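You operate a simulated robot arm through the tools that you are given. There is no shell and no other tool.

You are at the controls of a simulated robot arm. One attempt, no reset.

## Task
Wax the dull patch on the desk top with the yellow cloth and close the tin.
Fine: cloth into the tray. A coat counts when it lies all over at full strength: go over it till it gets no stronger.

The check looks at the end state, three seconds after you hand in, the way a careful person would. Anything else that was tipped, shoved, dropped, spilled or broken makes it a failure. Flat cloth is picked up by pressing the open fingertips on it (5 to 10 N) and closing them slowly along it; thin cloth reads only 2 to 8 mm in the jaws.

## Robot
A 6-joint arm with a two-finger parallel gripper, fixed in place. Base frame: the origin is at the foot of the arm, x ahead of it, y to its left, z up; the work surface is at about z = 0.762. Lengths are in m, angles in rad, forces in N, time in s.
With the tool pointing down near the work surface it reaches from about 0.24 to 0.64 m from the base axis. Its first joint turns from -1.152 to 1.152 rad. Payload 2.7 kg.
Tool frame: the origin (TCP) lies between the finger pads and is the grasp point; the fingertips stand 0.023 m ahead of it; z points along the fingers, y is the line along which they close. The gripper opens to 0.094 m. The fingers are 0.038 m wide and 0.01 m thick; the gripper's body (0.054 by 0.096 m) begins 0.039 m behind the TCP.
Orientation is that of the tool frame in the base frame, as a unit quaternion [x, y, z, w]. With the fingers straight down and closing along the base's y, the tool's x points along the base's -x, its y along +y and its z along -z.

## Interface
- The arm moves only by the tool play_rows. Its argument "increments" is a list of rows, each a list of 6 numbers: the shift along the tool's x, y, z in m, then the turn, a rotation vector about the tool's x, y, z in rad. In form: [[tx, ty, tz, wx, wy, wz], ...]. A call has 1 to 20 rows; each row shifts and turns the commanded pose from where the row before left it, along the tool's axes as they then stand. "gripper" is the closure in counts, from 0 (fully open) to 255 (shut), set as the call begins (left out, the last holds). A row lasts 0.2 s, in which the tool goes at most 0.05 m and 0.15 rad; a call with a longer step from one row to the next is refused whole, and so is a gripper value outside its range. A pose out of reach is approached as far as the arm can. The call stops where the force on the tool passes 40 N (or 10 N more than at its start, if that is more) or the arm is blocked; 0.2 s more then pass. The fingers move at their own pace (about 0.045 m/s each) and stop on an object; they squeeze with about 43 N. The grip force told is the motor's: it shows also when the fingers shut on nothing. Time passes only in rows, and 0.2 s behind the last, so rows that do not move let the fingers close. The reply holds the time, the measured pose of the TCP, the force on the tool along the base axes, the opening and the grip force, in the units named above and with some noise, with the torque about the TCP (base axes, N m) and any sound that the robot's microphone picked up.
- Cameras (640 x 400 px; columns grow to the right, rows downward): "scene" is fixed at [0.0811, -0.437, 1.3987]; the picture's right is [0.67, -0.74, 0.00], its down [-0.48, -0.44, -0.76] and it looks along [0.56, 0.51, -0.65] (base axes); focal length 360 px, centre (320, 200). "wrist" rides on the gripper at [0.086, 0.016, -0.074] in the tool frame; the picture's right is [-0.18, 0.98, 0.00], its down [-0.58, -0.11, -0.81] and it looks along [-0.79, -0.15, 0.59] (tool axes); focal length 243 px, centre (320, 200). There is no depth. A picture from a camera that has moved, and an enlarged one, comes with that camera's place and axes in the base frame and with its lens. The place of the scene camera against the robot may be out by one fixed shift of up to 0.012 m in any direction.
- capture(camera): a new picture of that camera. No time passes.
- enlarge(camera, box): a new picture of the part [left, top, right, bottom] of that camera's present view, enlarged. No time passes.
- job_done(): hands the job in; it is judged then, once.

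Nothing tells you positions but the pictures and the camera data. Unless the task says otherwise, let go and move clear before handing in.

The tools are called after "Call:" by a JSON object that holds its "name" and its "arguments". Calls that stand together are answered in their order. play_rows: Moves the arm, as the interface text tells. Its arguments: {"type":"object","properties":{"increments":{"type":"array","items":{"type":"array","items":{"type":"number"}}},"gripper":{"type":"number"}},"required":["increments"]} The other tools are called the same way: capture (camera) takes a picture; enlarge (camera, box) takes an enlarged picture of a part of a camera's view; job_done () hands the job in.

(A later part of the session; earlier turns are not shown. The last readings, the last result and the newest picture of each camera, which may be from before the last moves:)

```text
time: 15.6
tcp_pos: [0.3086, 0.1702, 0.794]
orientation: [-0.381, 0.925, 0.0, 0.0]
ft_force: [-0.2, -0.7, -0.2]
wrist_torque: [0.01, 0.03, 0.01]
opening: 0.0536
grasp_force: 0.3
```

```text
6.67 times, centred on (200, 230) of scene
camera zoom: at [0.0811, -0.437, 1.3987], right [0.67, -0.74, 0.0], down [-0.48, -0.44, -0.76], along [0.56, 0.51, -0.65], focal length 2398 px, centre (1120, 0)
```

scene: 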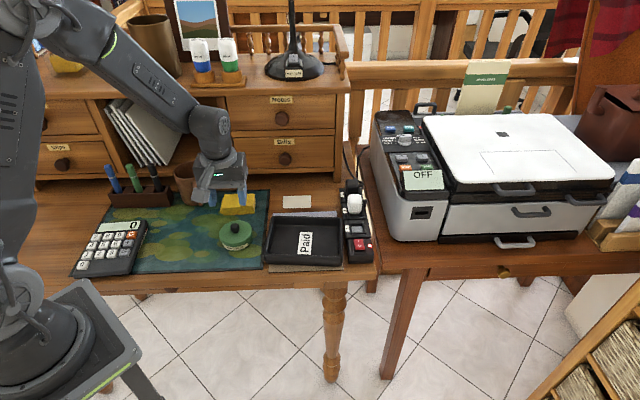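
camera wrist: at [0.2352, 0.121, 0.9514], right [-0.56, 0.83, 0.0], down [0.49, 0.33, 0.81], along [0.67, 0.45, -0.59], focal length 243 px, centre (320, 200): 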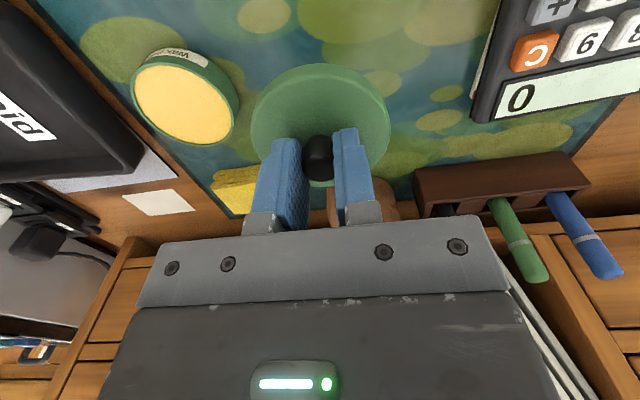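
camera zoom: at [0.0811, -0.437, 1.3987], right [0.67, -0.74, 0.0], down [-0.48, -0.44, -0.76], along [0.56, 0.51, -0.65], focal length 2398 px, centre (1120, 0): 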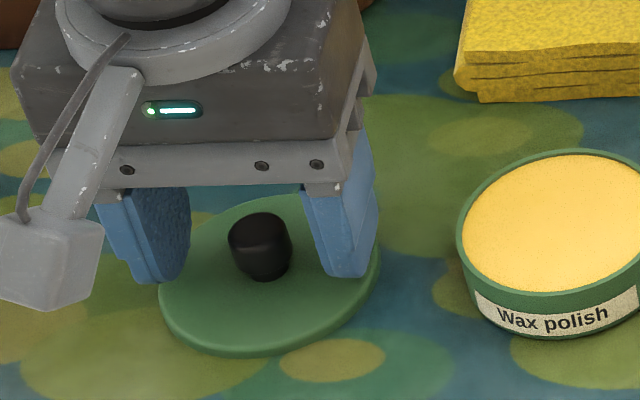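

The lid rests flat on the mat and the fingers are off the knob. Next I'll rise, turn so the jaws close across the short side of the folded cloth, which is near (0.462, 0.186), and hover over it.

Call:
{"name": "play_rows", "arguments": {"increments": [[0, 0, -0.02, 0, 0, 0], [0, 0, -0.03, 0, 0, 0], [0, 0, -0.03, 0, 0, 0], [0, 0, -0.03, 0, 0, 0], [0, 0, 0, 0, 0, -0.1428], [0, 0, 0, 0, 0, -0.1428], [0, 0, 0, 0, 0, -0.1428], [0, 0, 0, 0, 0, -0.1428], [0, 0, 0, 0, 0, -0.1428], [0, 0, 0, 0, 0, -0.1428], [0, 0, 0, 0, 0, -0.1428], [0, 0, 0, 0, 0, -0.1428], [0, 0, 0, 0, 0, -0.1428], [0, 0, 0, 0, 0, -0.1428], [0, 0, 0, 0, 0, -0.1428]]}}

Call:
{"name": "capture", "arguments": {"camera": "wrist"}}

Call:
{"name": "capture", "arguments": {"camera": "scene"}}

```text
time: 18.8
tcp_pos: [0.3086, 0.1687, 0.9074]
orientation: [0.924, -0.384, 0.0, 0.001]
ft_force: [0.0, -0.1, -0.7]
wrist_torque: [0.02, -0.01, 0.0]
opening: 0.0535
grasp_force: 0.0
```

```text
taken
camera wrist: at [0.3584, 0.0971, 0.9813], right [-0.83, -0.56, 0.0], down [-0.33, 0.49, 0.81], along [-0.45, 0.67, -0.59], focal length 243 px, centre (320, 200)
```

wrist: 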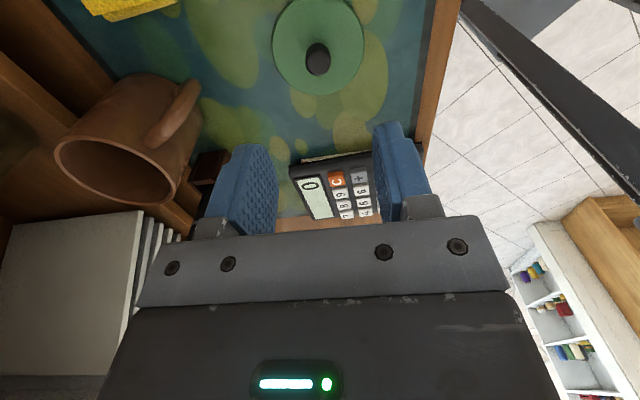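

```text
taken
```

scene: 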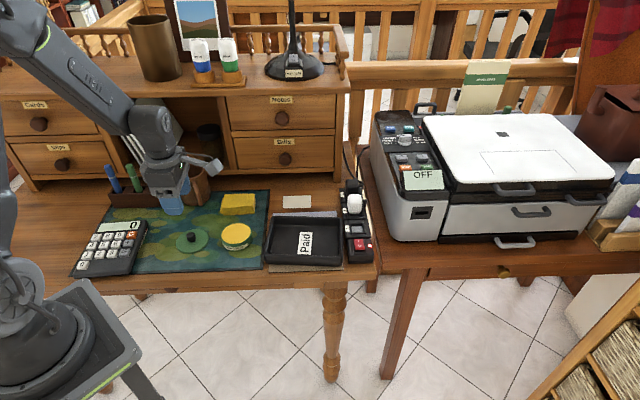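

The turn worked and the lid sits flat with its knob up. Now I'll move over the cloth with the jaws opened wider and look down at it.

Call:
{"name": "play_rows", "arguments": {"increments": [[0.02405, -0.0302, 0, 0, 0, 0], [0.02405, -0.0302, 0, 0, 0, 0], [0.02405, -0.0302, 0, 0, 0, 0], [0.02405, -0.0302, 0, 0, 0, 0], [0, 0, 0, 0, 0, 0]], "gripper": 20}}

Call:
{"name": "capture", "arguments": {"camera": "wrist"}}

Call:
{"name": "capture", "arguments": {"camera": "scene"}}

Call:
{"name": "enlarge", "arguments": {"camera": "wrist", "box": [220, 0, 420, 150]}}

```text
time: 20.0
tcp_pos: [0.4634, 0.187, 0.9075]
orientation: [0.923, -0.385, 0.0, 0.0]
ft_force: [0.7, 0.0, 0.5]
wrist_torque: [0.04, -0.01, 0.0]
opening: 0.0869
grasp_force: 0.1
```

```text
taken
camera wrist: at [0.5123, 0.1138, 0.9817], right [-0.83, -0.56, 0.0], down [-0.33, 0.49, 0.81], along [-0.45, 0.67, -0.59], focal length 243 px, centre (320, 200)
```

wrist: 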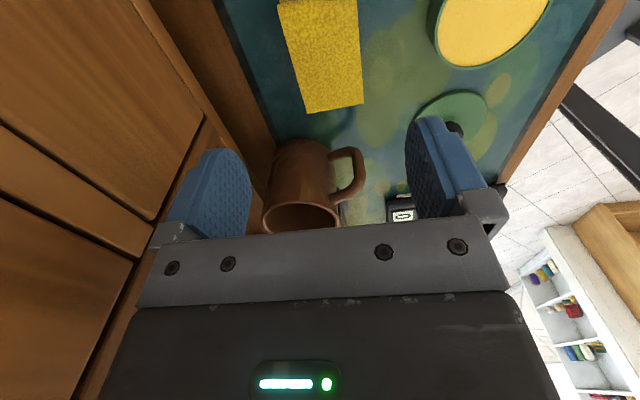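

```text
taken
```

scene: 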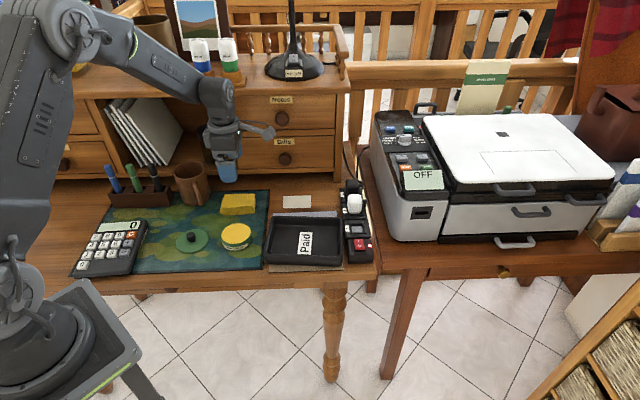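

```text
2.67 times, centred on (320, 75) of wrist
camera zoom: at [0.5123, 0.1138, 0.9817], right [-0.83, -0.56, 0.0], down [-0.33, 0.49, 0.81], along [-0.45, 0.67, -0.59], focal length 647 px, centre (320, 533)
```

zoom: 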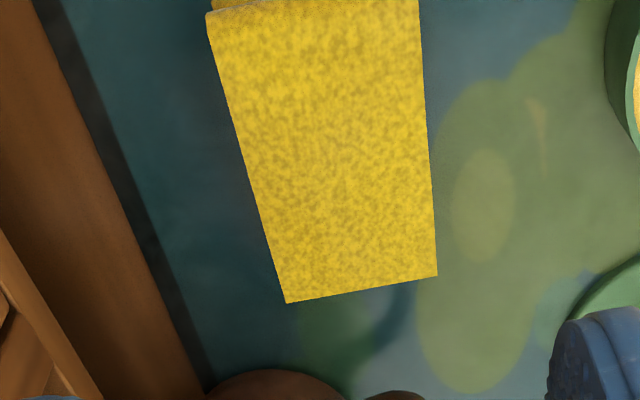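

The cloth's top face centre comes out near (0.458, 0.184) and it measures about 5.2 × 8.2 cm. I'll centre on it and descend partway, then check.

Call:
{"name": "play_rows", "arguments": {"increments": [[-0.0014, 0.006, 0.02, 0, 0, 0], [0, 0, 0.03, 0, 0, 0], [0, 0, 0.025, 0, 0, 0]]}}

Call:
{"name": "enlarge", "arguments": {"camera": "scene", "box": [190, 160, 290, 230]}}

Call:
{"name": "capture", "arguments": {"camera": "wrist"}}

```text
time: 20.8
tcp_pos: [0.4577, 0.1832, 0.8297]
orientation: [0.923, -0.386, 0.0, -0.001]
ft_force: [-1.1, -0.9, 0.2]
wrist_torque: [0.0, -0.01, -0.04]
opening: 0.0866
grasp_force: 0.1
```

```text
5.71 times, centred on (240, 195) of scene
camera zoom: at [0.0811, -0.437, 1.3987], right [0.67, -0.74, 0.0], down [-0.48, -0.44, -0.76], along [0.56, 0.51, -0.65], focal length 2055 px, centre (777, 229)
```

zoom: 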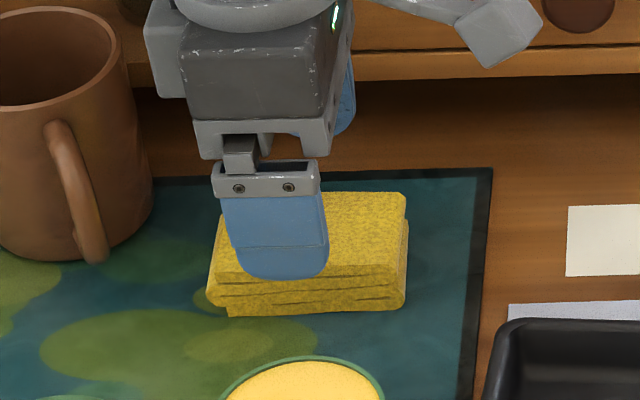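

```text
taken
camera wrist: at [0.5079, 0.1101, 0.9047], right [-0.83, -0.56, 0.0], down [-0.33, 0.49, 0.81], along [-0.45, 0.67, -0.59], focal length 243 px, centre (320, 200)
```

wrist: 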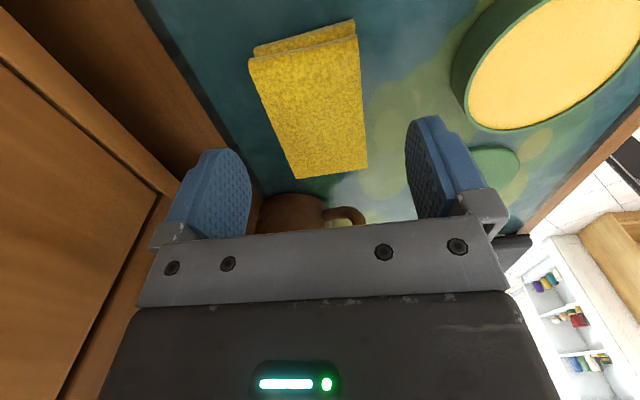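

Alignment looks good. I'll descend so the fingertips stop about 5 mm above the mat on either side of the cloth.

Call:
{"name": "play_rows", "arguments": {"increments": [[0, 0, 0.015, 0, 0, 0], [0, 0, 0.015, 0, 0, 0], [0, 0, 0.006, 0, 0, 0]]}}

Call:
{"name": "enlarge", "arguments": {"camera": "scene", "box": [190, 160, 290, 230]}}

Call:
{"name": "capture", "arguments": {"camera": "wrist"}}

```text
time: 21.6
tcp_pos: [0.4576, 0.1823, 0.7955]
orientation: [0.923, -0.385, 0.0, -0.001]
ft_force: [-0.5, -0.8, 0.2]
wrist_torque: [0.04, 0.03, 0.0]
opening: 0.0866
grasp_force: 0.0
```

```text
5.71 times, centred on (240, 195) of scene
camera zoom: at [0.0811, -0.437, 1.3987], right [0.67, -0.74, 0.0], down [-0.48, -0.44, -0.76], along [0.56, 0.51, -0.65], focal length 2055 px, centre (777, 229)
```

zoom: 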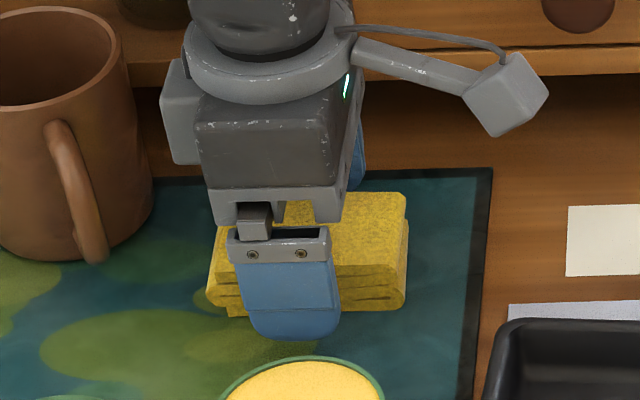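

```text
taken
camera wrist: at [0.5071, 0.1094, 0.8699], right [-0.83, -0.56, 0.0], down [-0.33, 0.49, 0.81], along [-0.45, 0.67, -0.59], focal length 243 px, centre (320, 200)
```

wrist: 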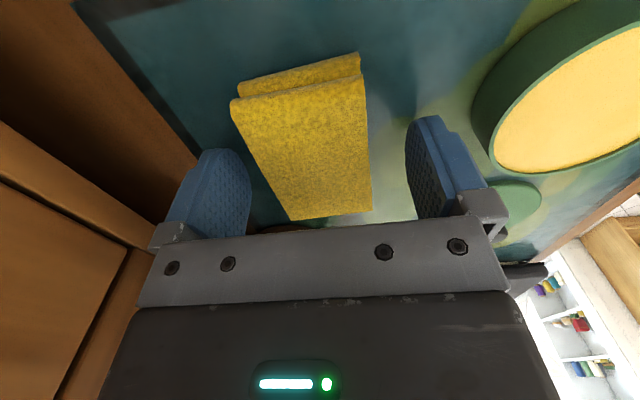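

The fingers straddle the cloth. I'll close slowly in steps and watch the opening and grip force.

Call:
{"name": "play_rows", "arguments": {"increments": [[0, 0, 0, 0, 0, 0], [0, 0, 0, 0, 0, 0]], "gripper": 105}}

Call:
{"name": "play_rows", "arguments": {"increments": [[0, 0, 0, 0, 0, 0], [0, 0, 0, 0, 0, 0]], "gripper": 130}}

Call:
{"name": "enlarge", "arguments": {"camera": "scene", "box": [190, 160, 290, 230]}}

Call:
{"name": "capture", "arguments": {"camera": "wrist"}}

```text
time: 22.2
tcp_pos: [0.4573, 0.1824, 0.7963]
orientation: [0.923, -0.385, 0.0, -0.001]
ft_force: [0.4, 0.3, 0.6]
wrist_torque: [-0.01, 0.02, -0.03]
opening: 0.0554
grasp_force: 0.1
```

```text
time: 22.8
tcp_pos: [0.4574, 0.182, 0.7968]
orientation: [0.923, -0.385, 0.0, 0.0]
ft_force: [0.0, -0.4, 1.1]
wrist_torque: [0.02, -0.01, -0.07]
opening: 0.0505
grasp_force: 43.0
```

```text
5.71 times, centred on (240, 195) of scene
camera zoom: at [0.0811, -0.437, 1.3987], right [0.67, -0.74, 0.0], down [-0.48, -0.44, -0.76], along [0.56, 0.51, -0.65], focal length 2055 px, centre (777, 229)
```

zoom: 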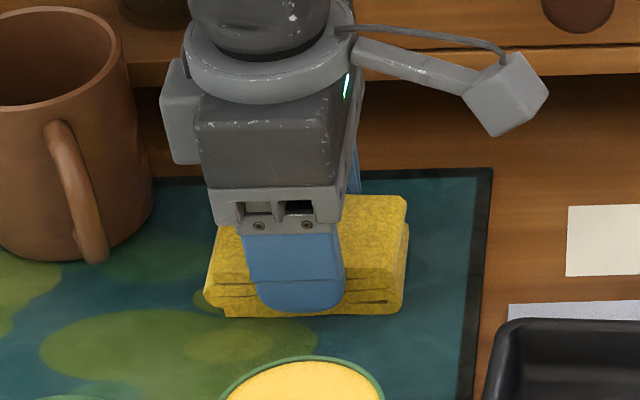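

```text
taken
camera wrist: at [0.507, 0.1093, 0.8701], right [-0.83, -0.56, 0.0], down [-0.33, 0.49, 0.81], along [-0.45, 0.67, -0.59], focal length 243 px, centre (320, 200)
```

wrist: 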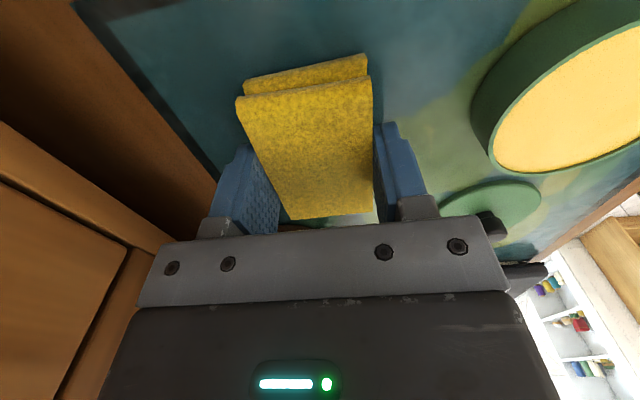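

The cloth is gripped at about 50 mm with full force and behaves like a firm pad. I'll secure the grip, then lift gently.

Call:
{"name": "play_rows", "arguments": {"increments": [[0, 0, 0, 0, 0, 0], [0, 0, 0, 0, 0, 0]], "gripper": 200}}

Call:
{"name": "play_rows", "arguments": {"increments": [[0, 0, -0.005, 0, 0, 0], [0, 0, -0.01, 0, 0, 0], [0, 0, -0.02, 0, 0, 0], [0, 0, -0.03, 0, 0, 0]]}}

Call:
{"name": "enlarge", "arguments": {"camera": "scene", "box": [180, 140, 300, 230]}}

Call:
{"name": "capture", "arguments": {"camera": "wrist"}}

```text
time: 23.4
tcp_pos: [0.4566, 0.1817, 0.7949]
orientation: [0.923, -0.385, 0.0, 0.0]
ft_force: [0.4, -0.5, 0.6]
wrist_torque: [0.05, -0.04, -0.03]
opening: 0.0505
grasp_force: 43.3
```

```text
time: 24.4
tcp_pos: [0.4556, 0.1833, 0.8592]
orientation: [0.923, -0.385, -0.001, 0.001]
ft_force: [-0.8, -0.6, -0.8]
wrist_torque: [0.0, 0.03, 0.0]
opening: 0.0504
grasp_force: 42.9
```

```text
4.44 times, centred on (240, 185) of scene
camera zoom: at [0.0812, -0.437, 1.3987], right [0.67, -0.74, 0.0], down [-0.48, -0.44, -0.76], along [0.56, 0.51, -0.65], focal length 1598 px, centre (676, 267)
```

zoom: 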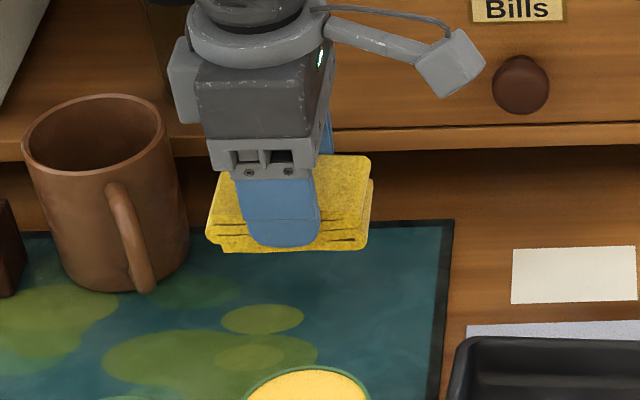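

```text
taken
camera wrist: at [0.5058, 0.1107, 0.933], right [-0.83, -0.56, 0.0], down [-0.33, 0.49, 0.81], along [-0.45, 0.67, -0.59], focal length 243 px, centre (320, 200)
```

wrist: 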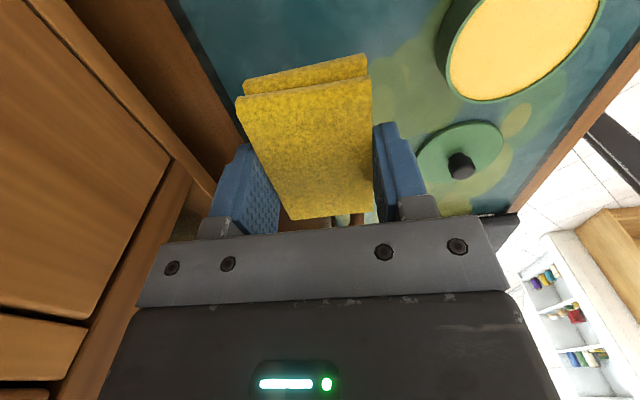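

The cloth is held as a solid pad, roughly centred. I'll move it over the open tin at (0.3835, 0.097) to load it with wax.

Call:
{"name": "play_rows", "arguments": {"increments": [[0.0034, 0.0374, 0, 0, 0, 0], [0.0034, 0.0374, 0, 0, 0, 0], [0.0034, 0.0374, 0, 0, 0, 0], [0, 0, 0.015, 0, 0, 0]]}}

Call:
{"name": "enlarge", "arguments": {"camera": "scene", "box": [180, 170, 300, 260]}}

Call:
{"name": "capture", "arguments": {"camera": "wrist"}}

```text
time: 25.4
tcp_pos: [0.3855, 0.099, 0.8462]
orientation: [0.923, -0.386, 0.001, 0.001]
ft_force: [0.5, 0.1, 0.0]
wrist_torque: [0.0, 0.01, -0.02]
opening: 0.0508
grasp_force: 42.8
```

```text
4.44 times, centred on (240, 215) of scene
camera zoom: at [0.0811, -0.4371, 1.3987], right [0.67, -0.74, 0.0], down [-0.48, -0.44, -0.76], along [0.56, 0.51, -0.65], focal length 1598 px, centre (676, 133)
```

zoom: 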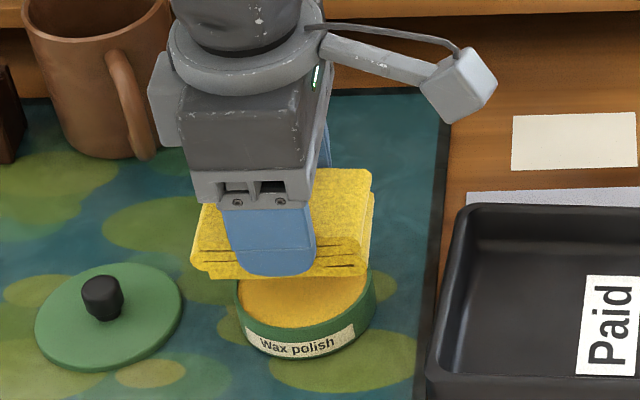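

```text
taken
camera wrist: at [0.4342, 0.0257, 0.9207], right [-0.83, -0.56, 0.0], down [-0.33, 0.49, 0.81], along [-0.45, 0.67, -0.59], focal length 243 px, centre (320, 200)
```

wrist: 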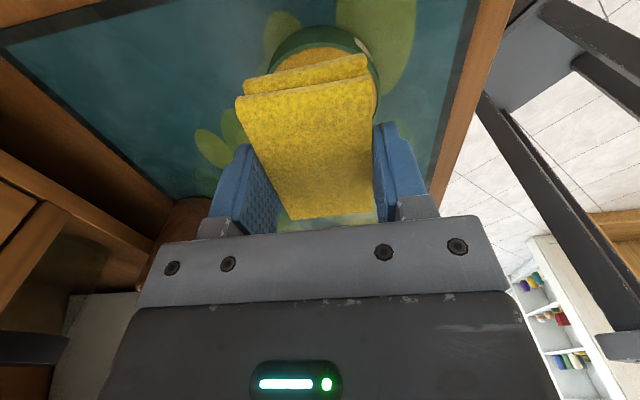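

The pad hangs just above the wax. I'll lower it to near the rim and then feel for contact in 1 mm steps.

Call:
{"name": "play_rows", "arguments": {"increments": [[0, 0, 0.01, 0, 0, 0], [0, 0, 0.008, 0, 0, 0], [0, 0, 0.004, 0, 0, 0]]}}

Call:
{"name": "play_rows", "arguments": {"increments": [[0, 0, 0.001, 0, 0, 0], [0, 0, 0.001, 0, 0, 0]]}}

Call:
{"name": "enlarge", "arguments": {"camera": "scene", "box": [200, 190, 280, 250]}}

```text
time: 26.2
tcp_pos: [0.3861, 0.1003, 0.8237]
orientation: [0.923, -0.385, 0.0, -0.001]
ft_force: [1.1, 0.2, 0.1]
wrist_torque: [0.03, 0.0, -0.02]
opening: 0.0505
grasp_force: 42.6
```

```text
time: 26.8
tcp_pos: [0.3843, 0.0991, 0.8222]
orientation: [0.923, -0.385, 0.0, 0.0]
ft_force: [0.0, -0.5, 0.0]
wrist_torque: [-0.05, -0.01, 0.0]
opening: 0.0507
grasp_force: 43.2
```

```text
6.67 times, centred on (240, 220) of scene
camera zoom: at [0.0812, -0.437, 1.3987], right [0.67, -0.74, 0.0], down [-0.48, -0.44, -0.76], along [0.56, 0.51, -0.65], focal length 2398 px, centre (853, 67)
```

zoom: 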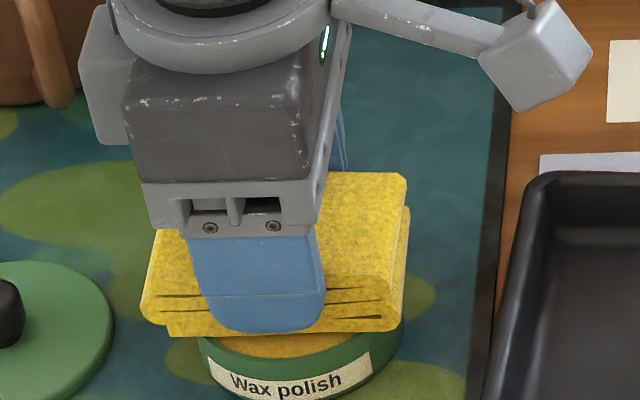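

Still no contact, and the pad is a few mm left of the tin centre. I'll shift slightly and keep lowering.

Call:
{"name": "play_rows", "arguments": {"increments": [[0.005, 0.0035, 0, 0, 0, 0], [0, 0, 0.001, 0, 0, 0], [0, 0, 0.001, 0, 0, 0]]}}

Call:
{"name": "play_rows", "arguments": {"increments": [[0, 0, 0.001, 0, 0, 0], [0, 0, 0.0005, 0, 0, 0]]}}

Call:
{"name": "enlarge", "arguments": {"camera": "scene", "box": [200, 190, 280, 250]}}

```text
time: 27.6
tcp_pos: [0.3849, 0.092, 0.8203]
orientation: [0.923, -0.385, 0.0, -0.001]
ft_force: [0.3, -0.3, 0.7]
wrist_torque: [-0.03, -0.01, 0.01]
opening: 0.0503
grasp_force: 42.5
```

```text
time: 28.2
tcp_pos: [0.3862, 0.0926, 0.8197]
orientation: [0.923, -0.385, 0.0, 0.0]
ft_force: [-9.3, -1.7, 23.8]
wrist_torque: [0.01, 0.4, 0.06]
opening: 0.0504
grasp_force: 42.8
```

```text
6.67 times, centred on (240, 220) of scene
camera zoom: at [0.0807, -0.4371, 1.3987], right [0.67, -0.74, 0.0], down [-0.48, -0.44, -0.76], along [0.56, 0.51, -0.65], focal length 2398 px, centre (853, 67)
```

zoom: 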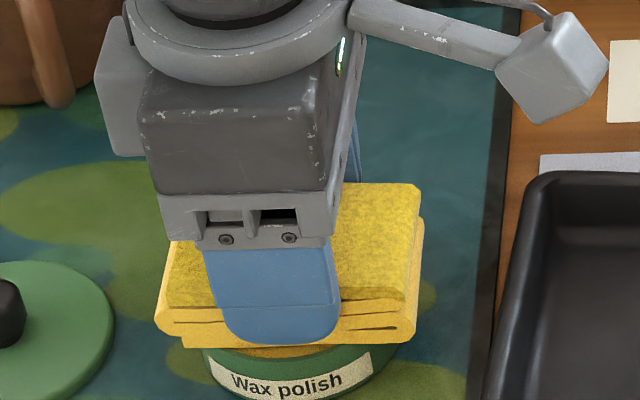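

Contact registered at about 24 N and the lower layers look more golden, so wax seems to be transferring. I'll hold a moment with less force, then lift and inspect.

Call:
{"name": "play_rows", "arguments": {"increments": [[0, 0, -0.0005, 0, 0, 0], [0, 0, 0, 0, 0, 0], [0, 0, 0, 0, 0, 0]]}}

Call:
{"name": "play_rows", "arguments": {"increments": [[0, 0, -0.005, 0, 0, 0], [0, 0, -0.015, 0, 0, 0], [0, 0, -0.025, 0, 0, 0]]}}

Call:
{"name": "enlarge", "arguments": {"camera": "scene", "box": [190, 165, 290, 255]}}

Call:
{"name": "capture", "arguments": {"camera": "wrist"}}

```text
time: 29.0
tcp_pos: [0.3857, 0.0933, 0.819]
orientation: [0.923, -0.385, 0.001, -0.001]
ft_force: [-8.7, -3.9, 35.3]
wrist_torque: [-0.16, 0.6, 0.08]
opening: 0.0505
grasp_force: 42.9
```

```text
time: 29.8
tcp_pos: [0.3849, 0.0924, 0.8627]
orientation: [0.923, -0.385, 0.0, 0.0]
ft_force: [0.3, 0.6, 0.8]
wrist_torque: [0.02, 0.01, 0.03]
opening: 0.0506
grasp_force: 42.6
```

```text
4.44 times, centred on (240, 210) of scene
camera zoom: at [0.0812, -0.437, 1.3987], right [0.67, -0.74, 0.0], down [-0.48, -0.44, -0.76], along [0.56, 0.51, -0.65], focal length 1598 px, centre (676, 156)
```

zoom: 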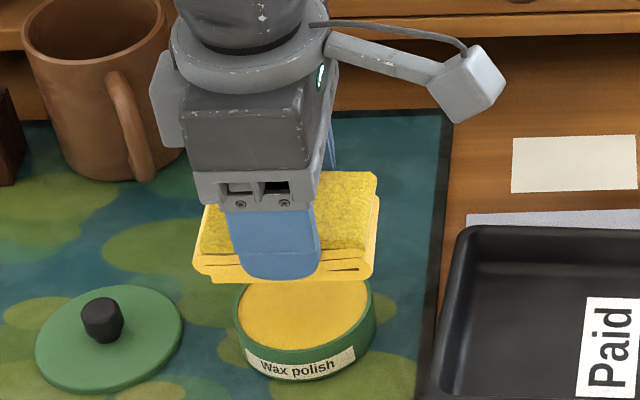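

```text
taken
camera wrist: at [0.4352, 0.0196, 0.9371], right [-0.83, -0.56, 0.0], down [-0.33, 0.49, 0.81], along [-0.45, 0.67, -0.59], focal length 243 px, centre (320, 200)
```

wrist: 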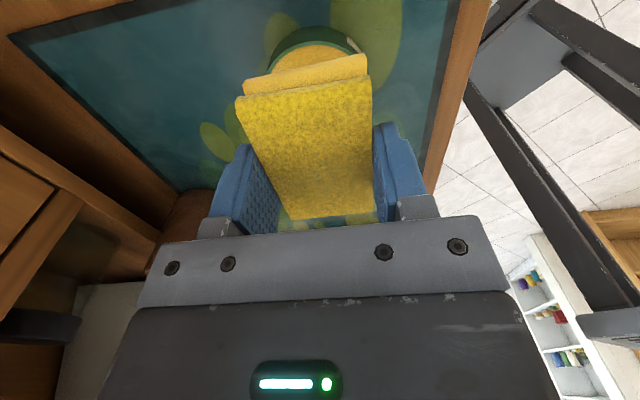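

The bottom layer has clearly turned wax-yellow, so the pad is loaded. To keep the gripper body clear of the drawer knob behind the patch, I'll rise, turn back so the narrow side faces the drawers, and travel over the patch.

Call:
{"name": "play_rows", "arguments": {"increments": [[0, 0, -0.03, 0, 0, 0], [0, 0, 0, 0, 0, 0.1428], [0, 0, 0, 0, 0, 0.1428], [0, 0, 0, 0, 0, 0.1428], [0, 0, 0, 0, 0, 0.1428], [0, 0, 0, 0, 0, 0.1428], [0, 0, 0, 0, 0, 0.1428], [0, 0, 0, 0, 0, 0.1428], [0, 0, 0, 0, 0, 0.1428], [0, 0, 0, 0, 0, 0.1428], [0, 0, 0, 0, 0, 0.1428], [0, 0, 0, 0, 0, 0.1428]]}}

Call:
{"name": "capture", "arguments": {"camera": "wrist"}}

Call:
{"name": "capture", "arguments": {"camera": "scene"}}

```text
time: 32.4
tcp_pos: [0.3848, 0.0925, 0.8931]
orientation: [-0.379, 0.925, 0.0, 0.0]
ft_force: [-0.7, 0.0, -0.1]
wrist_torque: [-0.02, 0.05, 0.0]
opening: 0.0507
grasp_force: 43.1
```

```text
taken
camera wrist: at [0.3123, 0.0426, 0.9676], right [-0.56, 0.83, 0.0], down [0.49, 0.33, 0.81], along [0.67, 0.45, -0.59], focal length 243 px, centre (320, 200)
```

wrist: 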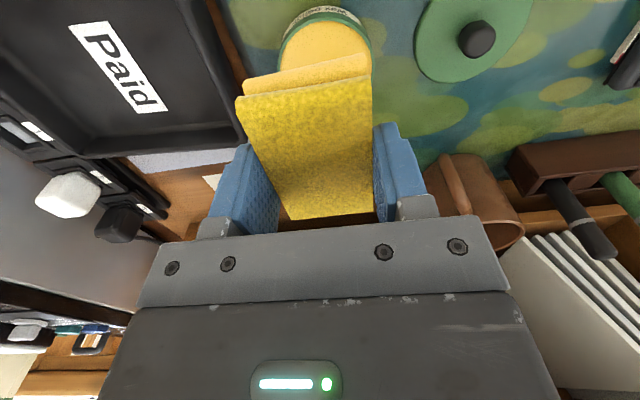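

```text
taken
```

scene: 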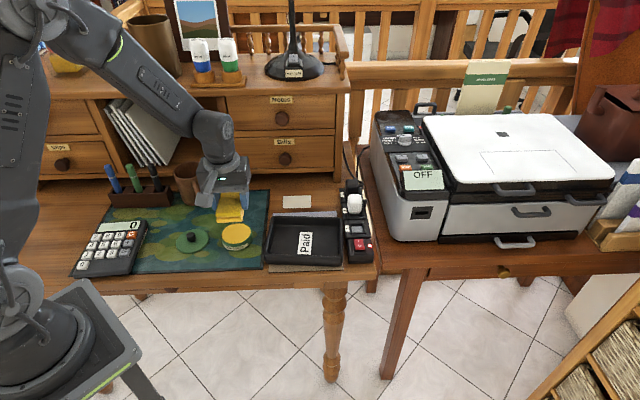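

The turn is done. Now I'll travel over to the cream patch at this safe height.

Call:
{"name": "play_rows", "arguments": {"increments": [[-0.0285, -0.0273, 0, 0, 0, 0], [-0.0285, -0.0273, 0, 0, 0, 0], [-0.0285, -0.0273, 0, 0, 0, 0], [-0.0285, -0.0273, 0, 0, 0, 0], [-0.0285, -0.0273, 0, 0, 0, 0]]}}

Call:
{"name": "capture", "arguments": {"camera": "wrist"}}

Call:
{"name": "enlarge", "arguments": {"camera": "scene", "box": [230, 110, 370, 250]}}

```text
time: 33.6
tcp_pos: [0.5767, 0.0917, 0.8897]
orientation: [-0.382, 0.924, 0.001, -0.007]
ft_force: [-7.1, -6.1, 1.2]
wrist_torque: [0.58, -0.63, 0.18]
opening: 0.0505
grasp_force: 43.2
stopped in row 5: the force on the tool passed its limit at 46 N (the readings are from after the stop); the commanded pose is now the measured one
```

```text
taken
camera wrist: at [0.5044, 0.0424, 0.9661], right [-0.56, 0.83, 0.0], down [0.5, 0.34, 0.8], along [0.66, 0.45, -0.6], focal length 243 px, centre (320, 200)
```

wrist: 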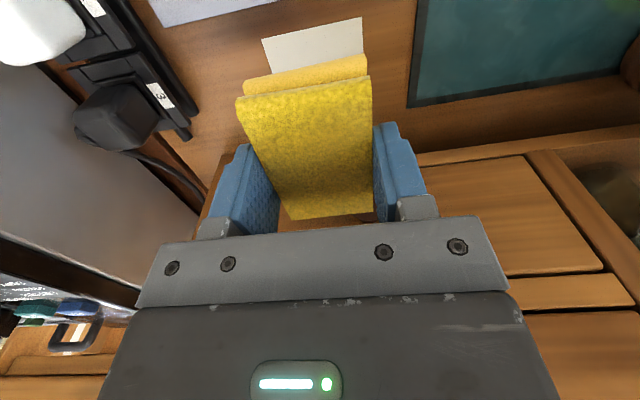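

```text
2.86 times, centred on (300, 180) of scene
camera zoom: at [0.0809, -0.4372, 1.3986], right [0.67, -0.74, 0.0], down [-0.48, -0.44, -0.76], along [0.56, 0.51, -0.65], focal length 1028 px, centre (377, 257)
```

zoom: 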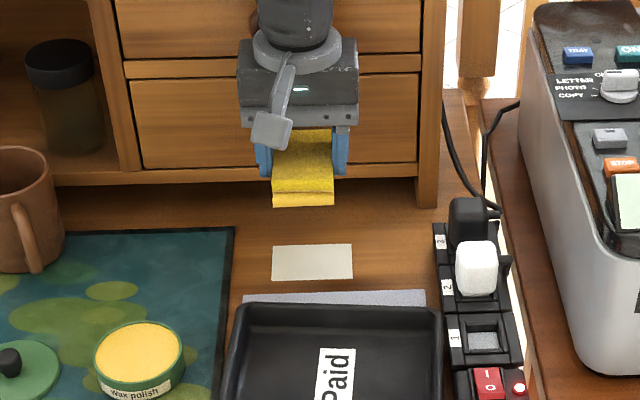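

Something behind, likely the drawer front or its knob, was touched at this height. I'll back straight off toward the front and check.

Call:
{"name": "play_rows", "arguments": {"increments": [[0.015, 0, 0, 0, 0, 0], [0.02, 0, 0, 0, 0, 0], [0.02, 0, 0, 0, 0, 0]]}}

Call:
{"name": "capture", "arguments": {"camera": "wrist"}}

Call:
{"name": "enlarge", "arguments": {"camera": "scene", "box": [230, 110, 370, 250]}}

Call:
{"name": "enlarge", "arguments": {"camera": "scene", "box": [220, 90, 350, 200]}}

```text
time: 34.5
tcp_pos: [0.5372, 0.0555, 0.8911]
orientation: [-0.382, 0.924, 0.0, -0.006]
ft_force: [0.8, -0.3, -0.8]
wrist_torque: [0.0, -0.04, 0.0]
opening: 0.0507
grasp_force: 42.6
```

```text
taken
camera wrist: at [0.466, 0.0058, 0.9668], right [-0.56, 0.83, 0.0], down [0.5, 0.34, 0.8], along [0.66, 0.45, -0.6], focal length 243 px, centre (320, 200)
```

wrist: 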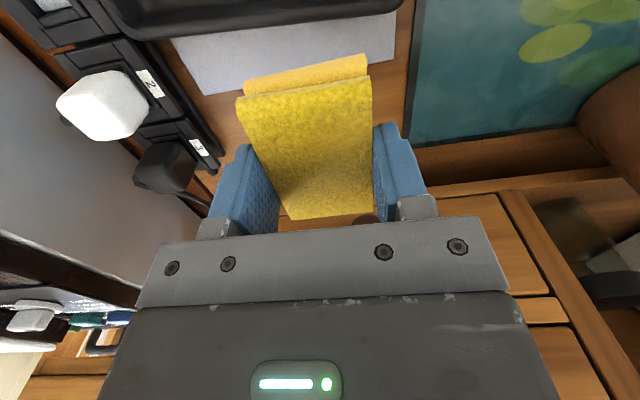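

```text
2.86 times, centred on (300, 180) of scene
camera zoom: at [0.0812, -0.437, 1.3987], right [0.67, -0.74, 0.0], down [-0.48, -0.44, -0.76], along [0.56, 0.51, -0.65], focal length 1028 px, centre (377, 257)
```

zoom: 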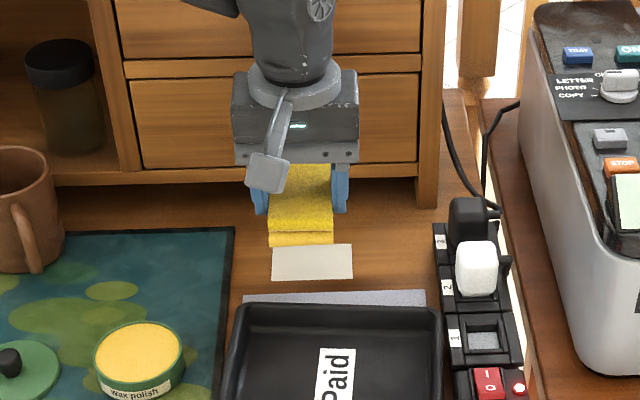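

```text
3.64 times, centred on (285, 145) of scene
camera zoom: at [0.0812, -0.437, 1.3987], right [0.67, -0.74, 0.0], down [-0.48, -0.44, -0.76], along [0.56, 0.51, -0.65], focal length 1308 px, centre (447, 400)
```

zoom: 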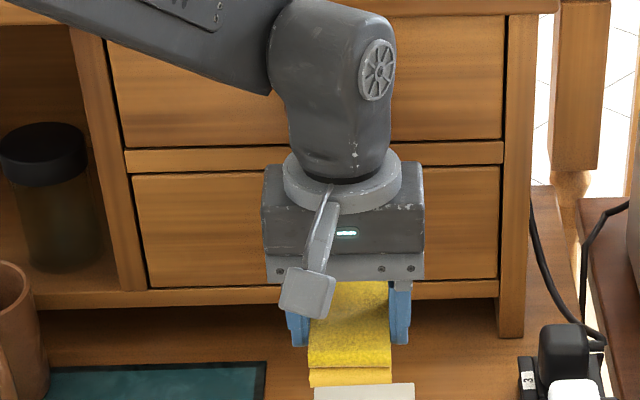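

The wrist body brushed a drawer knob; nothing looks displaced and the pad hasn't shifted in the grip. To work under those knobs I need the gripper leaning forward, so I'll return to the tin, rest the pad on its rim where it only meets wax, and regrasp it with the tool tilted about 20°.

Call:
{"name": "play_rows", "arguments": {"increments": [[0, 0, 0, 0.005, -0.011, 0], [0.0206, 0.03445, 0, 0, 0, 0], [0.0206, 0.03445, 0, 0, 0, 0], [0.0206, 0.03445, 0, 0, 0, 0], [0.0206, 0.03445, 0, 0, 0, 0], [0, 0, 0, 0, 0, 0]]}}

Call:
{"name": "enlarge", "arguments": {"camera": "scene", "box": [220, 70, 350, 200]}}

Call:
{"name": "enlarge", "arguments": {"camera": "scene", "box": [180, 170, 300, 260]}}

Call:
{"name": "capture", "arguments": {"camera": "wrist"}}

```text
time: 35.9
tcp_pos: [0.3807, 0.099, 0.8914]
orientation: [-0.382, 0.924, 0.001, 0.001]
ft_force: [-0.2, 0.0, -0.2]
wrist_torque: [-0.03, -0.01, 0.01]
opening: 0.0502
grasp_force: 42.2
```

```text
3.08 times, centred on (285, 135) of scene
camera zoom: at [0.0811, -0.437, 1.3987], right [0.67, -0.74, 0.0], down [-0.48, -0.44, -0.76], along [0.56, 0.51, -0.65], focal length 1106 px, centre (428, 400)
```

zoom: 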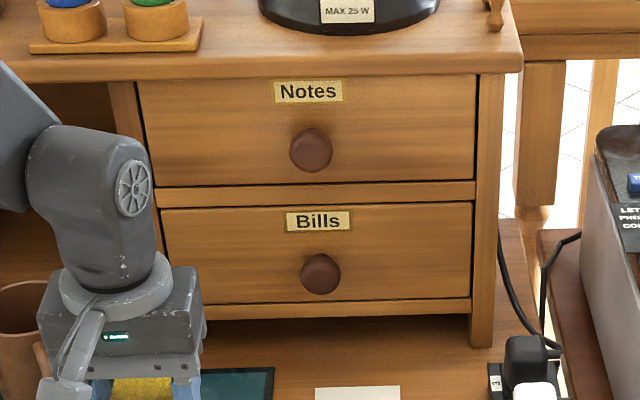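

```text
4.44 times, centred on (240, 215) of scene
camera zoom: at [0.0811, -0.437, 1.3987], right [0.67, -0.74, 0.0], down [-0.48, -0.44, -0.76], along [0.56, 0.51, -0.65], focal length 1598 px, centre (676, 133)
```

zoom: 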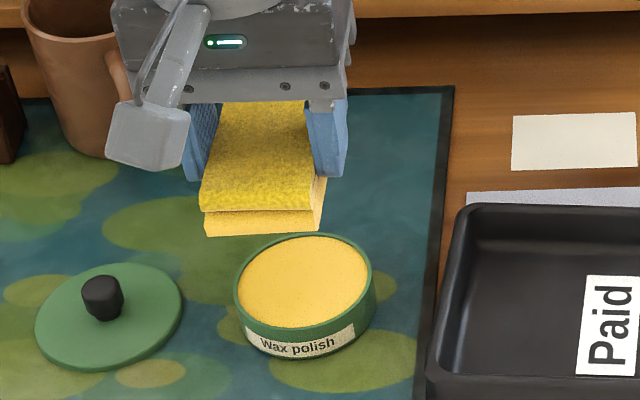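

```text
taken
camera wrist: at [0.309, 0.048, 0.9653], right [-0.56, 0.83, 0.0], down [0.49, 0.33, 0.81], along [0.67, 0.46, -0.59], focal length 243 px, centre (320, 200)
```

wrist: 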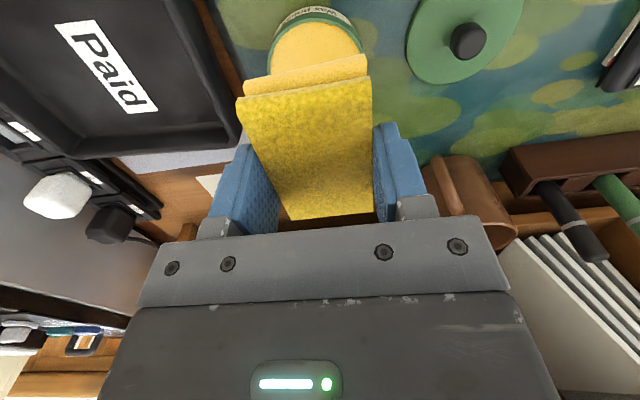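

The drawers and knobs look undisturbed. I'll centre the pad over the tin and lower it close to the rim.

Call:
{"name": "play_rows", "arguments": {"increments": [[0.0025, -0.0036, 0.02, 0, 0, 0], [0, 0, 0.02, 0, 0, 0], [0, 0, 0.02, 0, 0, 0], [0, 0, 0.007, 0, 0, 0], [0, 0, 0, 0, 0, 0]]}}

Call:
{"name": "play_rows", "arguments": {"increments": [[0, 0, 0.001, 0, 0, 0], [0, 0, 0.001, 0, 0, 0]]}}

Call:
{"name": "enlarge", "arguments": {"camera": "scene", "box": [200, 190, 280, 250]}}

```text
time: 37.0
tcp_pos: [0.3823, 0.0901, 0.8261]
orientation: [-0.383, 0.924, 0.001, 0.0]
ft_force: [0.3, -0.2, -0.6]
wrist_torque: [0.0, -0.01, -0.03]
opening: 0.0503
grasp_force: 43.1
```

```text
time: 37.6
tcp_pos: [0.3819, 0.089, 0.8238]
orientation: [-0.382, 0.924, 0.001, -0.001]
ft_force: [0.6, -0.3, 0.4]
wrist_torque: [0.04, -0.01, -0.05]
opening: 0.0506
grasp_force: 43.2
```

```text
6.67 times, centred on (240, 220) of scene
camera zoom: at [0.0812, -0.437, 1.3987], right [0.67, -0.74, 0.0], down [-0.48, -0.44, -0.76], along [0.56, 0.51, -0.65], focal length 2398 px, centre (853, 67)
```

zoom: 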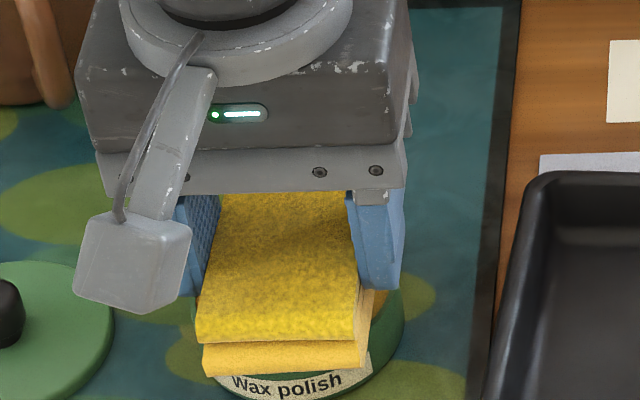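

The pad is slightly too far forward. I'll shift it and feel down to the rim.

Call:
{"name": "play_rows", "arguments": {"increments": [[-0.004, 0.0035, 0, 0, 0, 0], [0, 0, 0.001, 0, 0, 0], [0, 0, 0.001, 0, 0, 0]]}}

Call:
{"name": "play_rows", "arguments": {"increments": [[0, 0, 0.001, 0, 0, 0]]}}

Call:
{"name": "play_rows", "arguments": {"increments": [[0, 0, 0.0007, 0, 0, 0]]}}

```text
time: 38.5
tcp_pos: [0.3821, 0.094, 0.8206]
orientation: [-0.383, 0.924, 0.001, 0.001]
ft_force: [0.8, -0.6, -0.7]
wrist_torque: [-0.01, 0.03, -0.02]
opening: 0.0505
grasp_force: 43.0
```

```text
time: 38.9
tcp_pos: [0.3814, 0.0947, 0.8206]
orientation: [-0.382, 0.924, 0.001, 0.0]
ft_force: [-1.6, 0.8, 4.0]
wrist_torque: [-0.02, 0.09, -0.02]
opening: 0.0504
grasp_force: 43.0
```

```text
time: 39.2
tcp_pos: [0.381, 0.0952, 0.8199]
orientation: [-0.382, 0.924, 0.001, 0.001]
ft_force: [-5.0, -2.7, 19.1]
wrist_torque: [-0.1, 0.21, 0.01]
opening: 0.0504
grasp_force: 42.9
```

The pad is resting on the rim. I'll relieve the force a little and release it there.

Call:
{"name": "play_rows", "arguments": {"increments": [[0, 0, -0.0007, 0, 0, 0]]}}

Call:
{"name": "play_rows", "arguments": {"increments": [[0, 0, 0, 0, 0, 0], [0, 0, 0, 0, 0, 0]], "gripper": 85}}

Call:
{"name": "play_rows", "arguments": {"increments": [[0, 0, -0.01, 0, 0, 0], [0, 0, -0.015, 0, 0, 0]]}}

Call:
{"name": "enlarge", "arguments": {"camera": "scene", "box": [200, 190, 280, 250]}}

Call:
{"name": "capture", "arguments": {"camera": "wrist"}}

```text
time: 39.6
tcp_pos: [0.3832, 0.0953, 0.8195]
orientation: [-0.383, 0.924, 0.0, 0.001]
ft_force: [-1.6, -2.4, 18.1]
wrist_torque: [-0.16, 0.11, 0.03]
opening: 0.0505
grasp_force: 43.1
```

```text
time: 40.2
tcp_pos: [0.3822, 0.0958, 0.8193]
orientation: [-0.382, 0.924, 0.0, 0.0]
ft_force: [0.3, -0.3, 0.0]
wrist_torque: [0.02, -0.01, 0.02]
opening: 0.0627
grasp_force: 0.0
```

```text
time: 40.9
tcp_pos: [0.3821, 0.0965, 0.8449]
orientation: [-0.383, 0.924, 0.002, 0.0]
ft_force: [-0.6, 0.8, 0.7]
wrist_torque: [0.03, 0.03, 0.01]
opening: 0.0628
grasp_force: 0.1
```

```text
6.67 times, centred on (240, 220) of scene
camera zoom: at [0.0812, -0.437, 1.3987], right [0.67, -0.74, 0.0], down [-0.48, -0.44, -0.76], along [0.56, 0.51, -0.65], focal length 2398 px, centre (853, 67)
```

zoom: 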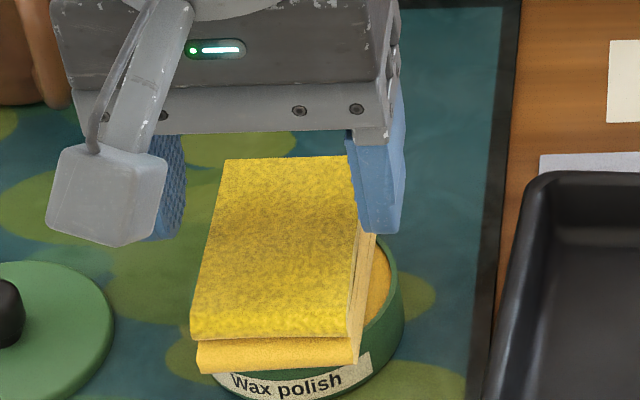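

```text
taken
camera wrist: at [0.3106, 0.0455, 0.9196], right [-0.56, 0.83, 0.0], down [0.49, 0.33, 0.81], along [0.67, 0.46, -0.59], focal length 243 px, centre (320, 200)
```

wrist: 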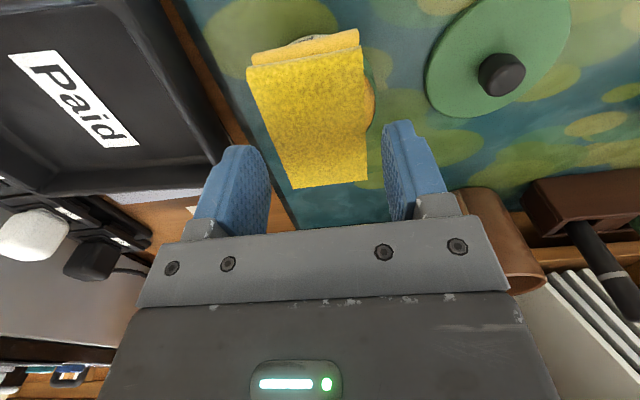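

The pad sits stably on the tin rim. Now I'll tilt the gripper forward about 20° and lower it around the pad for the new grasp.

Call:
{"name": "play_rows", "arguments": {"increments": [[0, 0, 0, 0, -0.117, 0], [0, 0, 0, 0, -0.117, 0], [0, 0, 0, 0, -0.116, 0], [0, 0, 0, 0, 0, 0]]}}

Call:
{"name": "enlarge", "arguments": {"camera": "scene", "box": [190, 170, 290, 250]}}

Call:
{"name": "capture", "arguments": {"camera": "wrist"}}

```text
time: 41.9
tcp_pos: [0.3826, 0.0938, 0.8444]
orientation: [-0.376, 0.91, 0.067, 0.161]
ft_force: [0.1, 0.0, 0.4]
wrist_torque: [0.0, 0.0, -0.01]
opening: 0.0629
grasp_force: 0.1
```

```text
5.00 times, centred on (240, 210) of scene
camera zoom: at [0.0811, -0.437, 1.3987], right [0.67, -0.74, 0.0], down [-0.48, -0.44, -0.76], along [0.56, 0.51, -0.65], focal length 1798 px, centre (720, 150)
```

zoom: 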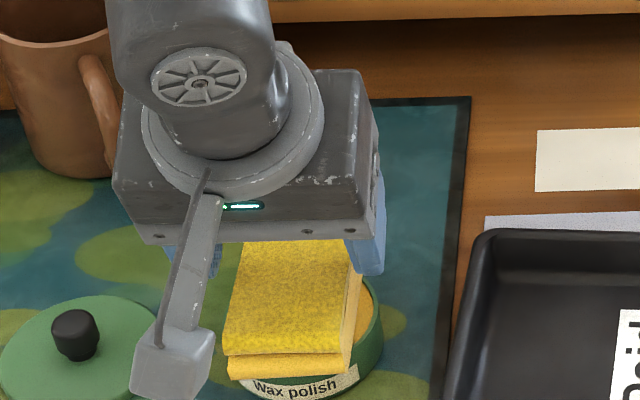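

```text
taken
camera wrist: at [0.2964, 0.03, 0.8842], right [-0.57, 0.82, 0.06], down [0.27, 0.11, 0.96], along [0.78, 0.56, -0.28], focal length 243 px, centre (320, 200)
```

wrist: 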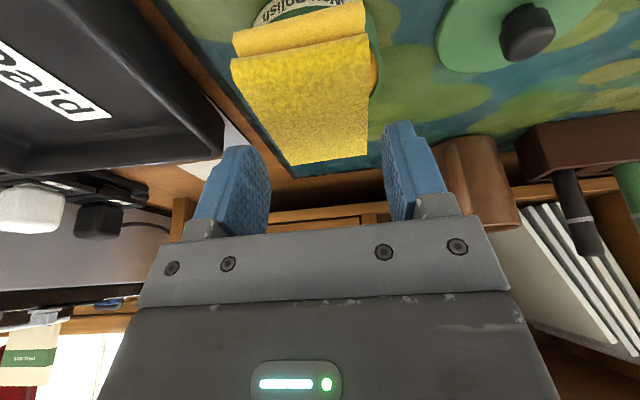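

The lean direction is right and the pad is centred between the fingers. I'll lower around it with a small forward offset.

Call:
{"name": "play_rows", "arguments": {"increments": [[0.0052, 0, 0.00645, 0, 0, 0], [0.0052, 0, 0.00645, 0, 0, 0], [0.0045, 0, 0.0055, 0, 0, 0], [0, 0, 0, 0, 0, 0]]}}

Call:
{"name": "enlarge", "arguments": {"camera": "scene", "box": [190, 170, 290, 250]}}

Call:
{"name": "capture", "arguments": {"camera": "wrist"}}

```text
time: 42.9
tcp_pos: [0.3758, 0.0894, 0.8228]
orientation: [-0.376, 0.91, 0.066, 0.161]
ft_force: [0.1, -0.3, 0.2]
wrist_torque: [0.0, 0.04, 0.03]
opening: 0.0628
grasp_force: 0.0
```

```text
5.00 times, centred on (240, 210) of scene
camera zoom: at [0.0811, -0.437, 1.3987], right [0.67, -0.74, 0.0], down [-0.48, -0.44, -0.76], along [0.56, 0.51, -0.65], focal length 1798 px, centre (720, 150)
```

zoom: 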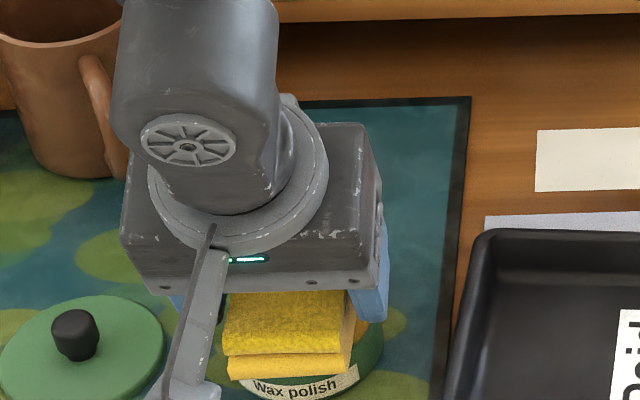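

```text
taken
camera wrist: at [0.2903, 0.0244, 0.8626], right [-0.57, 0.82, 0.06], down [0.27, 0.11, 0.96], along [0.78, 0.56, -0.28], focal length 243 px, centre (320, 200)
```

wrist: 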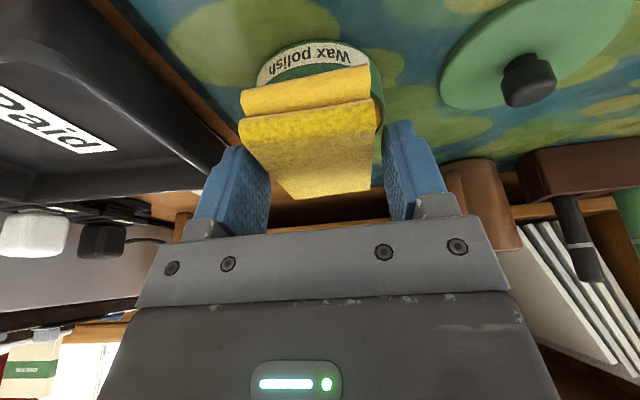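

The fingers overlap the pad well. Closing now, then a gentle lift.

Call:
{"name": "play_rows", "arguments": {"increments": [[0, 0, 0, 0, 0, 0], [0, 0, 0, 0, 0, 0], [0, 0, 0, 0, 0, 0]], "gripper": 130}}

Call:
{"name": "play_rows", "arguments": {"increments": [[0, 0, 0, 0, 0, 0]], "gripper": 200}}

Call:
{"name": "capture", "arguments": {"camera": "wrist"}}

Call:
{"name": "enlarge", "arguments": {"camera": "scene", "box": [190, 170, 290, 250]}}

```text
time: 43.6
tcp_pos: [0.3763, 0.0882, 0.8227]
orientation: [-0.377, 0.91, 0.069, 0.161]
ft_force: [-0.3, 0.1, -0.2]
wrist_torque: [-0.01, -0.02, -0.01]
opening: 0.0508
grasp_force: 42.3
```

```text
time: 44.0
tcp_pos: [0.3771, 0.089, 0.8228]
orientation: [-0.377, 0.91, 0.068, 0.161]
ft_force: [-0.9, 0.0, -0.1]
wrist_torque: [0.02, 0.04, -0.01]
opening: 0.0509
grasp_force: 43.1
```

```text
taken
camera wrist: at [0.2902, 0.0245, 0.8627], right [-0.57, 0.82, 0.06], down [0.27, 0.11, 0.96], along [0.77, 0.56, -0.28], focal length 243 px, centre (320, 200)
```

wrist: 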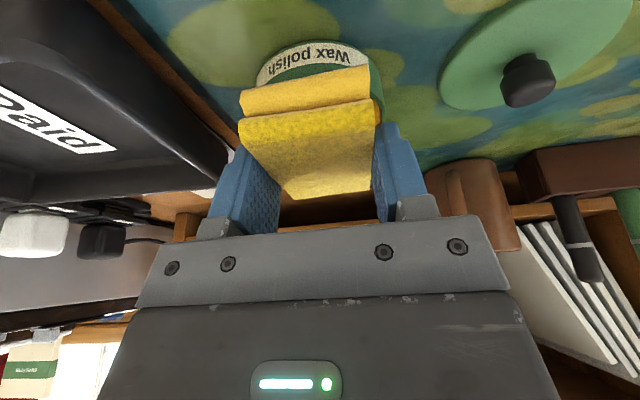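

```text
5.00 times, centred on (240, 210) of scene
camera zoom: at [0.0812, -0.437, 1.3987], right [0.67, -0.74, 0.0], down [-0.48, -0.44, -0.76], along [0.56, 0.51, -0.65], focal length 1798 px, centre (720, 150)
```

zoom: 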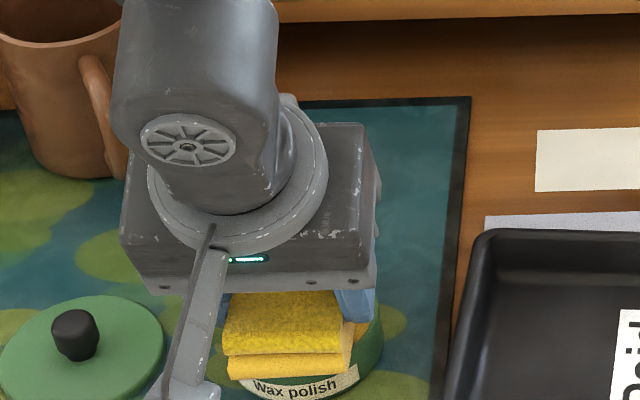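

The pad is regrasped with the tilt. I'll lift to a mid height, below the drawer knobs but above the tray rim, and travel to a point just in front of the patch.

Call:
{"name": "play_rows", "arguments": {"increments": [[-0.00437, 0, -0.01197, 0, 0, 0], [-0.00437, 0, -0.01198, 0, 0, 0], [0, 0, 0, 0, 0, 0]]}}

Call:
{"name": "enlarge", "arguments": {"camera": "scene", "box": [190, 170, 290, 250]}}

Call:
{"name": "capture", "arguments": {"camera": "wrist"}}

```text
time: 44.9
tcp_pos: [0.377, 0.0906, 0.8472]
orientation: [-0.377, 0.91, 0.068, 0.161]
ft_force: [0.1, -0.3, -0.7]
wrist_torque: [-0.04, 0.03, -0.01]
opening: 0.0508
grasp_force: 42.7
```

```text
5.00 times, centred on (240, 210) of scene
camera zoom: at [0.0811, -0.437, 1.3987], right [0.67, -0.74, 0.0], down [-0.48, -0.44, -0.76], along [0.56, 0.51, -0.65], focal length 1798 px, centre (720, 150)
```

zoom: 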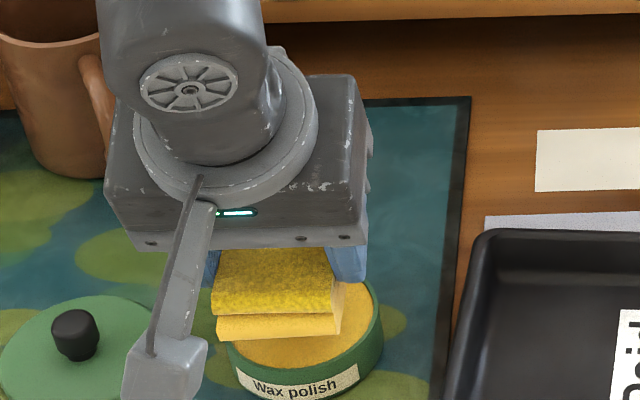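

```text
taken
camera wrist: at [0.2903, 0.0254, 0.8876], right [-0.57, 0.82, 0.06], down [0.27, 0.11, 0.96], along [0.77, 0.57, -0.28], focal length 243 px, centre (320, 200)
```

wrist: 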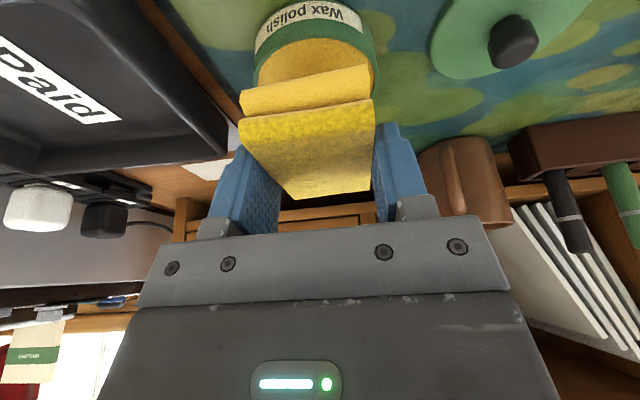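

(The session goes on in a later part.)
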